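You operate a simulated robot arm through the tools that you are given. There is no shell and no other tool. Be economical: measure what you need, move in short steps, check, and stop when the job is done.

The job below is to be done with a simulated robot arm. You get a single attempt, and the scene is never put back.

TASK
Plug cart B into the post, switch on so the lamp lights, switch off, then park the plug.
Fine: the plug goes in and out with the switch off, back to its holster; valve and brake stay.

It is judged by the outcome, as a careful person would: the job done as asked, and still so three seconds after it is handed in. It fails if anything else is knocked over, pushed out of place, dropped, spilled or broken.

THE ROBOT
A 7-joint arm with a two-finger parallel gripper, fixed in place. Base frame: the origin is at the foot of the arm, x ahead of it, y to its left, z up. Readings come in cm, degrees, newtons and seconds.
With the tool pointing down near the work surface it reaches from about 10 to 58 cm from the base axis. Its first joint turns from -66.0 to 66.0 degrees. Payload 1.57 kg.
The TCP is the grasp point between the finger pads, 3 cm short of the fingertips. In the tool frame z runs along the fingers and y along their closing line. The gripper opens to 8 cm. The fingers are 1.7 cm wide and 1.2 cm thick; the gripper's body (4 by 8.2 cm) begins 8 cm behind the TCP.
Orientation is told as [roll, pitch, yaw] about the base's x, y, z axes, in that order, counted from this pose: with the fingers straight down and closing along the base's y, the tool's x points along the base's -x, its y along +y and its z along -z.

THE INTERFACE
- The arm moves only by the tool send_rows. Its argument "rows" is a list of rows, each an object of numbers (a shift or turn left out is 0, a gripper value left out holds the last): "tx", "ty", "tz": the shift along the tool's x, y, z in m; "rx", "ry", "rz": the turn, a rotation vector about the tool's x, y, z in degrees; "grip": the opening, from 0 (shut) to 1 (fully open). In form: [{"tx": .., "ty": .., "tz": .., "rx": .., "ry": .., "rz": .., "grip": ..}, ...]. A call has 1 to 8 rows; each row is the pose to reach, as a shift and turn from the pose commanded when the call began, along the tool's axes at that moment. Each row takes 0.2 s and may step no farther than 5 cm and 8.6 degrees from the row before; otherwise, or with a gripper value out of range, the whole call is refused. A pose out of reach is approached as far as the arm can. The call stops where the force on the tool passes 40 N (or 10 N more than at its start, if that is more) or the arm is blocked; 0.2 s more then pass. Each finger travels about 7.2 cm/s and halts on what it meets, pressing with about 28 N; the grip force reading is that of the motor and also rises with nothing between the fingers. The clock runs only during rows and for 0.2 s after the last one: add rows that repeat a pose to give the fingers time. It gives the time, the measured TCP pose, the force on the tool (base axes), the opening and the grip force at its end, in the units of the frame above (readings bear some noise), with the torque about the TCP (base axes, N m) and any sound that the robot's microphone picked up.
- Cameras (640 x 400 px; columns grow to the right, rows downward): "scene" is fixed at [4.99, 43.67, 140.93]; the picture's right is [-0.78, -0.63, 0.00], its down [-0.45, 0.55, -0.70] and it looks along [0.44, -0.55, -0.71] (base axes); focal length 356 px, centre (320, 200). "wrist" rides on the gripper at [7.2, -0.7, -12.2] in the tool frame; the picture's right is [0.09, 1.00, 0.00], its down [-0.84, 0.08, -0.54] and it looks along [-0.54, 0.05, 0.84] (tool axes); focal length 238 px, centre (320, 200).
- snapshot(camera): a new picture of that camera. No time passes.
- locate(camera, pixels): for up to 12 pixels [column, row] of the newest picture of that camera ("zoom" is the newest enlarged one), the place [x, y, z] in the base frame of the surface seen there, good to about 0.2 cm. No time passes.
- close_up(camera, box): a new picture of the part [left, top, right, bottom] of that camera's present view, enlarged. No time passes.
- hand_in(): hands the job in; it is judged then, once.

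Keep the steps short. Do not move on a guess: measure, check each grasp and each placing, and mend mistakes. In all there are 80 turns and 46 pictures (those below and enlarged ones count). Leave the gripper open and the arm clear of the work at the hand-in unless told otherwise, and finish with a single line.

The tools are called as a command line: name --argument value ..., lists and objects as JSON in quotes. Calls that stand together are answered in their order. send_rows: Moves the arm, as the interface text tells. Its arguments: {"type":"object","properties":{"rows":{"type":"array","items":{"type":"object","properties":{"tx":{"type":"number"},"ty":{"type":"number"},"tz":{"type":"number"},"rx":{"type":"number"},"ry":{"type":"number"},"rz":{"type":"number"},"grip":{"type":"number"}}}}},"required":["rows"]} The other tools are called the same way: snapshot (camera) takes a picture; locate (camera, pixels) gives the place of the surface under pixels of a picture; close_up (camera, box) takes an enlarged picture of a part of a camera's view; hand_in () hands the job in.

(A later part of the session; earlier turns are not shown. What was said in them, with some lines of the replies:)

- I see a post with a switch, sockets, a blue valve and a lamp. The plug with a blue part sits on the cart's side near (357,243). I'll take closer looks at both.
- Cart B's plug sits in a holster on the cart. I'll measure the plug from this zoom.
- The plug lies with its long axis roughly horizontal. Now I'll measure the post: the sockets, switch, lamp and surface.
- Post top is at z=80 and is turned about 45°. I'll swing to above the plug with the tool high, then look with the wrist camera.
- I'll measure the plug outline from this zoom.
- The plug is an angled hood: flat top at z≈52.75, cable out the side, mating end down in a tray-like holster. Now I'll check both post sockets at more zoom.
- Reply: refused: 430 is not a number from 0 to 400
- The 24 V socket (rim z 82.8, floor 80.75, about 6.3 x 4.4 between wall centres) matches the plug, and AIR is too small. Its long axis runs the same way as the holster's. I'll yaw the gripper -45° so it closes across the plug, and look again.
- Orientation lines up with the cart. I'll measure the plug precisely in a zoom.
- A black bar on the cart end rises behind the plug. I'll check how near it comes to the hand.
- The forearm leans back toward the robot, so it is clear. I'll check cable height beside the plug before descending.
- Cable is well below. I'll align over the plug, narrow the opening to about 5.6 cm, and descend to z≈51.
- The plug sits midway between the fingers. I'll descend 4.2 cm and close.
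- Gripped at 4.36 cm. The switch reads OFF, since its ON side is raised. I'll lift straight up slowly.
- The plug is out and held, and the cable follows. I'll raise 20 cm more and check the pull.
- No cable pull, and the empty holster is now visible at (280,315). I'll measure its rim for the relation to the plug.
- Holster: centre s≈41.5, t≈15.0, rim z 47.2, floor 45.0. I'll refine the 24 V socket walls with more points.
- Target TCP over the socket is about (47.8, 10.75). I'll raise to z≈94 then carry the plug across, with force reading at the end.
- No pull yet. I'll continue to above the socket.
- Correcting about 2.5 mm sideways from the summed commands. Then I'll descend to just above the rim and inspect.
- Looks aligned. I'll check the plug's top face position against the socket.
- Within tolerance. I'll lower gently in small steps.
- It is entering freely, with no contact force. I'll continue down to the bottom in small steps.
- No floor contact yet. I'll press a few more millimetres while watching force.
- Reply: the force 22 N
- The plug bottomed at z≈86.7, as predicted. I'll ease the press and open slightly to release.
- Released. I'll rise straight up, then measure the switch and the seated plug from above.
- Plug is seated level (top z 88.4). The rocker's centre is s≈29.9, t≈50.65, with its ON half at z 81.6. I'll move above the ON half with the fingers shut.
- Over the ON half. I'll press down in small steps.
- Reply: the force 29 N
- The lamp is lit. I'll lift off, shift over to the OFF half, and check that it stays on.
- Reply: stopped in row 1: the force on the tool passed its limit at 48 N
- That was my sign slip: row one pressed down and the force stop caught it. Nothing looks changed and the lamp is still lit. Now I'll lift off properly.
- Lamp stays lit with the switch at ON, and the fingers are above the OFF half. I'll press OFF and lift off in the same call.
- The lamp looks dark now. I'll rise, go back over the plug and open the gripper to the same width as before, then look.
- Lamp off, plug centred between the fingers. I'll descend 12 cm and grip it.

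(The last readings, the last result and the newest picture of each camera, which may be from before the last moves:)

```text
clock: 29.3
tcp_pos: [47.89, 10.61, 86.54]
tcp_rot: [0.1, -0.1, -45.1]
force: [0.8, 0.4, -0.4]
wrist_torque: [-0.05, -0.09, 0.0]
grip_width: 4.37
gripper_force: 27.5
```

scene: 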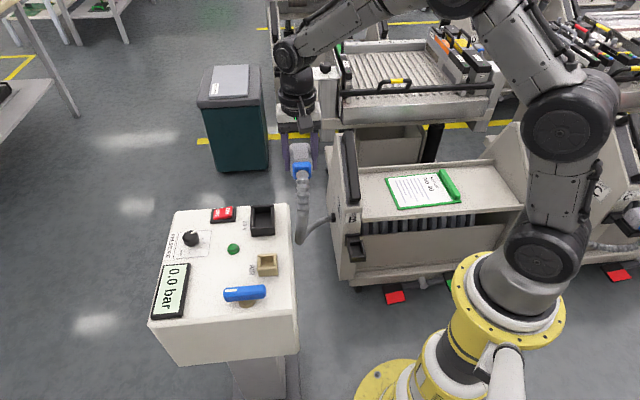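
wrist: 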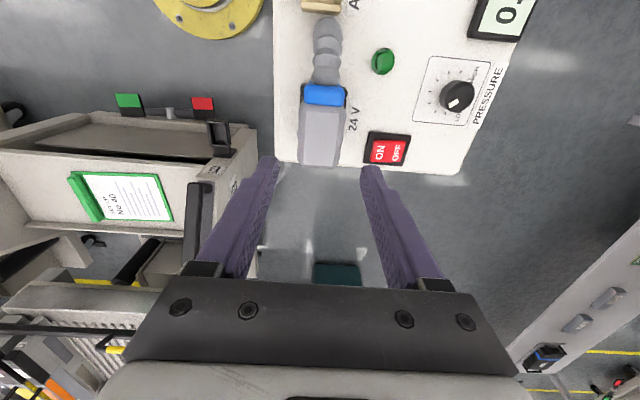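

Gripped at 4.37 cm. I'll lift straight up 8 cm slowly.

send_rows --rows '[{"tz": -0.005}, {"tz": -0.01}, {"tz": -0.02}, {"tz": -0.03}, {"tz": -0.04}, {"tz": -0.055}, {"tz": -0.07}, {"tz": -0.08}]'

close_up --camera "scene" --box '[220, 130, 340, 290]'

locate --camera "zoom" --pixels '[[240, 85], [275, 85], [240, 115], [272, 115], [257, 100]]'

```text
clock: 31.1
tcp_pos: [47.67, 10.7, 94.85]
tcp_rot: [0.1, -0.1, -45.1]
force: [0.3, 0.1, -2.4]
wrist_torque: [0.02, 0.02, 0.02]
grip_width: 4.38
gripper_force: 28.1
```

```text
2.50 times, centred on (280, 210) of scene
```

zoom: 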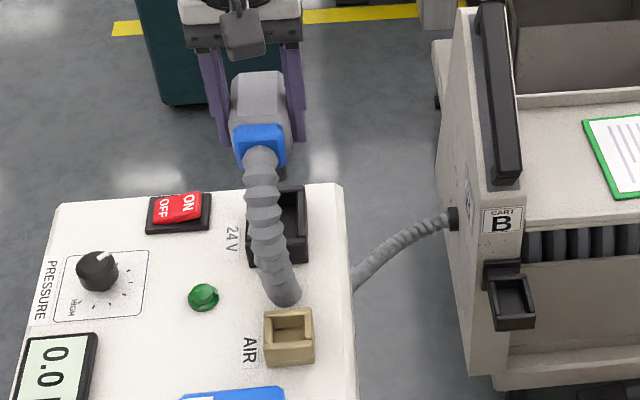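

```text
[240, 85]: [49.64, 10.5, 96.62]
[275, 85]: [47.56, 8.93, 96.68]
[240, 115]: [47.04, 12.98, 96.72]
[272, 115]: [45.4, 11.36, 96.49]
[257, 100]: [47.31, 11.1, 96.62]
```

Plug out of the socket, lamp dark, nothing disturbed. I'll carry it back over the holster along the same straight path.

send_rows --rows '[{"tx": -0.02, "ty": -0.035}, {"tx": -0.04, "ty": -0.07}, {"tx": -0.06, "ty": -0.105}, {"tx": -0.08, "ty": -0.14}, {"tx": -0.1, "ty": -0.175}, {"tx": -0.12, "ty": -0.21}, {"tx": -0.14, "ty": -0.245}, {"tx": -0.1518, "ty": -0.2637}]'

send_rows --rows '[{"tz": 0.045}, {"tz": 0.09}, {"tz": 0.135}, {"tz": 0.18}, {"tz": 0.225}, {"tz": 0.27}, {"tz": 0.31}, {"tz": 0.34}]'

snapshot --camera "wrist"

close_up --camera "scene" --box '[320, 180, 420, 280]'

```text
clock: 32.9
tcp_pos: [39.73, -18.86, 94.86]
tcp_rot: [0.1, -0.1, -45.0]
force: [-0.1, -0.2, -2.8]
wrist_torque: [0.0, 0.02, 0.0]
grip_width: 4.38
gripper_force: 28.3
```

```text
clock: 34.7
tcp_pos: [40.12, -18.82, 60.97]
tcp_rot: [0.2, -0.2, -45.0]
force: [0.3, -0.5, -3.1]
wrist_torque: [0.05, 0.06, 0.02]
grip_width: 4.37
gripper_force: 27.5
```

```text
7 pictures are left
```

wrist: 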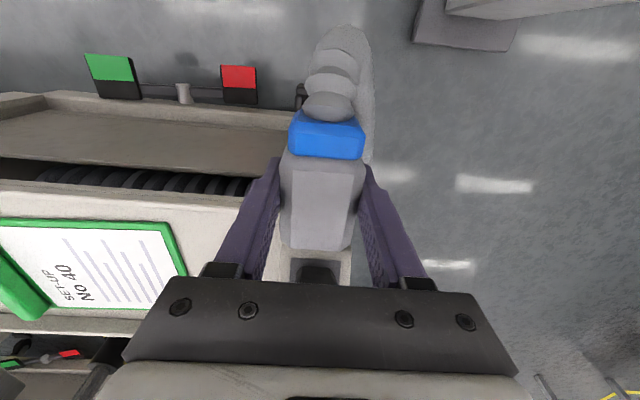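

```text
4.00 times, centred on (370, 230) of scene
```

zoom: 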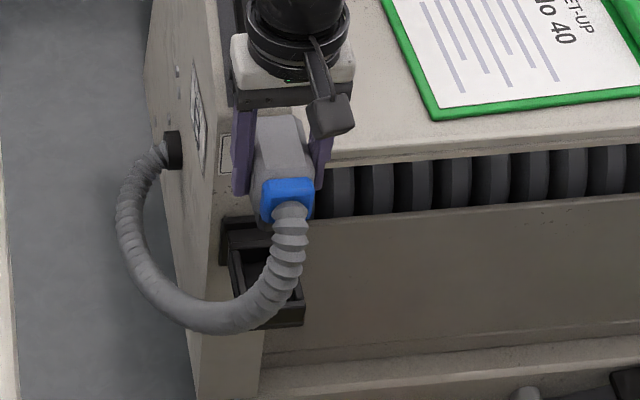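

Plug sits in the hand as before, within about 1 mm. I'll lower to just above the rim, then gently into the holster.

send_rows --rows '[{"tx": 0.0008, "tz": 0.035}, {"tx": 0.0008, "tz": 0.068}, {"tx": 0.0008, "tz": 0.073}, {"tx": 0.0008, "tz": 0.077}, {"tx": 0.0008, "tz": 0.081}, {"tx": 0.0008, "tz": 0.085}]'

```text
clock: 36.1
tcp_pos: [40.02, -18.62, 52.29]
tcp_rot: [0.2, -0.1, -45.0]
force: [0.3, 0.2, -2.3]
wrist_torque: [0.01, 0.02, -0.02]
grip_width: 4.38
gripper_force: 27.9
```

Entering freely. I'll go the last centimetre slowly.

send_rows --rows '[{"tz": 0.004}, {"tz": 0.008}, {"tz": 0.01}, {"tz": 0.011}, {"tz": 0.012}]'

```text
clock: 37.3
tcp_pos: [39.93, -18.74, 51.08]
tcp_rot: [0.1, 0.0, -45.0]
force: [-2.6, 0.8, 7.7]
wrist_torque: [-0.19, 0.1, -0.1]
grip_width: 4.37
gripper_force: 28.2
```

Touching the floor at z≈51.08, the original height. I'll press 1 mm more, ease off and release.

send_rows --rows '[{"tz": 0.001}, {"tz": 0.0}, {"tz": 0.0, "grip": 0.65}, {"tz": 0.0, "grip": 0.7}, {"tz": 0.0, "grip": 0.7}]'

send_rows --rows '[{"tz": -0.02}, {"tz": -0.05}, {"tz": -0.09}, {"tz": -0.13, "grip": 0.8}, {"tz": -0.17, "grip": 1.0}, {"tz": -0.21}, {"tz": -0.25}, {"tz": -0.28}]'

snapshot --camera "scene"

close_up --camera "scene" --box '[320, 190, 420, 290]'

locate --camera "zoom" --pixels '[[265, 155], [290, 155], [270, 200], [300, 200], [280, 170]]'

```text
clock: 38.5
tcp_pos: [40.02, -18.61, 50.97]
tcp_rot: [0.2, -0.1, -45.1]
force: [0.5, -0.4, 0.0]
wrist_torque: [0.0, -0.05, 0.0]
grip_width: 5.57
gripper_force: 0.0
```

```text
clock: 40.3
tcp_pos: [39.83, -18.68, 78.78]
tcp_rot: [0.1, 0.0, -45.0]
force: [0.0, -0.1, 0.2]
wrist_torque: [0.02, -0.02, 0.01]
grip_width: 8.02
gripper_force: 0.1
```

```text
5 pictures are left
```

scene: 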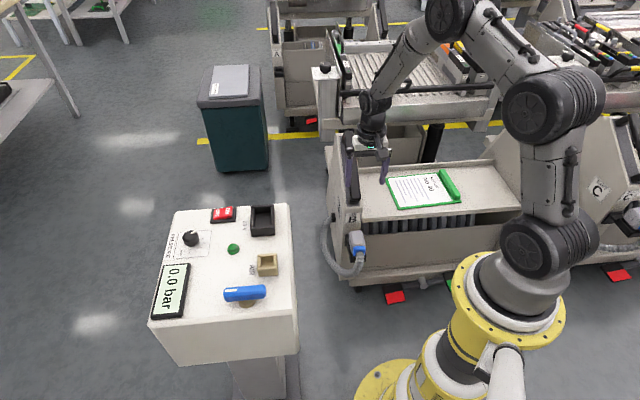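

```text
4.00 times, centred on (370, 240) of scene
```

zoom: 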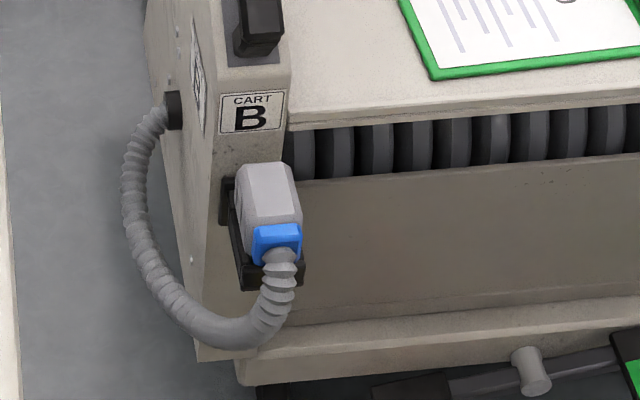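

```text
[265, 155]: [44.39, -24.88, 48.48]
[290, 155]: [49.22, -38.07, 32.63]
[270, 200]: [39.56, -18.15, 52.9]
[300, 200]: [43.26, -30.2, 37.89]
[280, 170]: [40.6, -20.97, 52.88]
```

The plug is parked at its original height, the lamp is off, and the switch is at OFF. I'll raise the arm clear.

send_rows --rows '[{"tz": -0.05}, {"tz": -0.1}, {"tz": -0.15}, {"tz": -0.2}]'

close_up --camera "scene" --box '[140, 190, 400, 350]'

```text
clock: 41.3
tcp_pos: [39.71, -18.59, 99.29]
tcp_rot: [0.0, -0.1, -45.0]
force: [0.5, 0.0, -0.5]
wrist_torque: [0.0, -0.03, 0.01]
grip_width: 7.99
gripper_force: 0.0
```

```text
2.46 times, centred on (270, 270) of scene
```

zoom: 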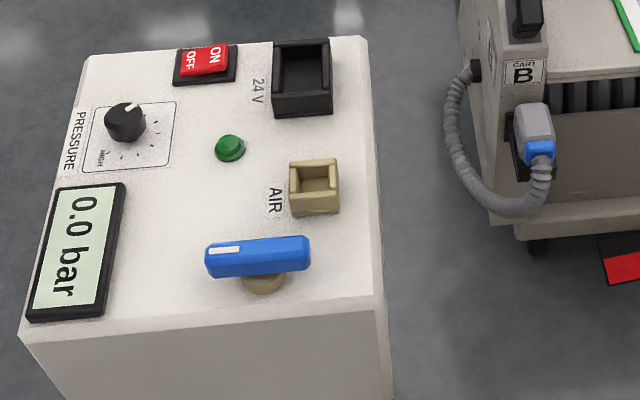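

Everything is as asked: plug in its holster, switch off, lamp off, valve and brake untouched. Handing in.

hand_in

```text
The job is handed in.
```

Cart B's plug went into the 24 V socket, the lamp lit at ON and went dark at OFF, and the plug is back in its holster with valve and brake untouched; one wrong-direction press on the ON switch tripped the force stop at 48 N, with no visible damage.
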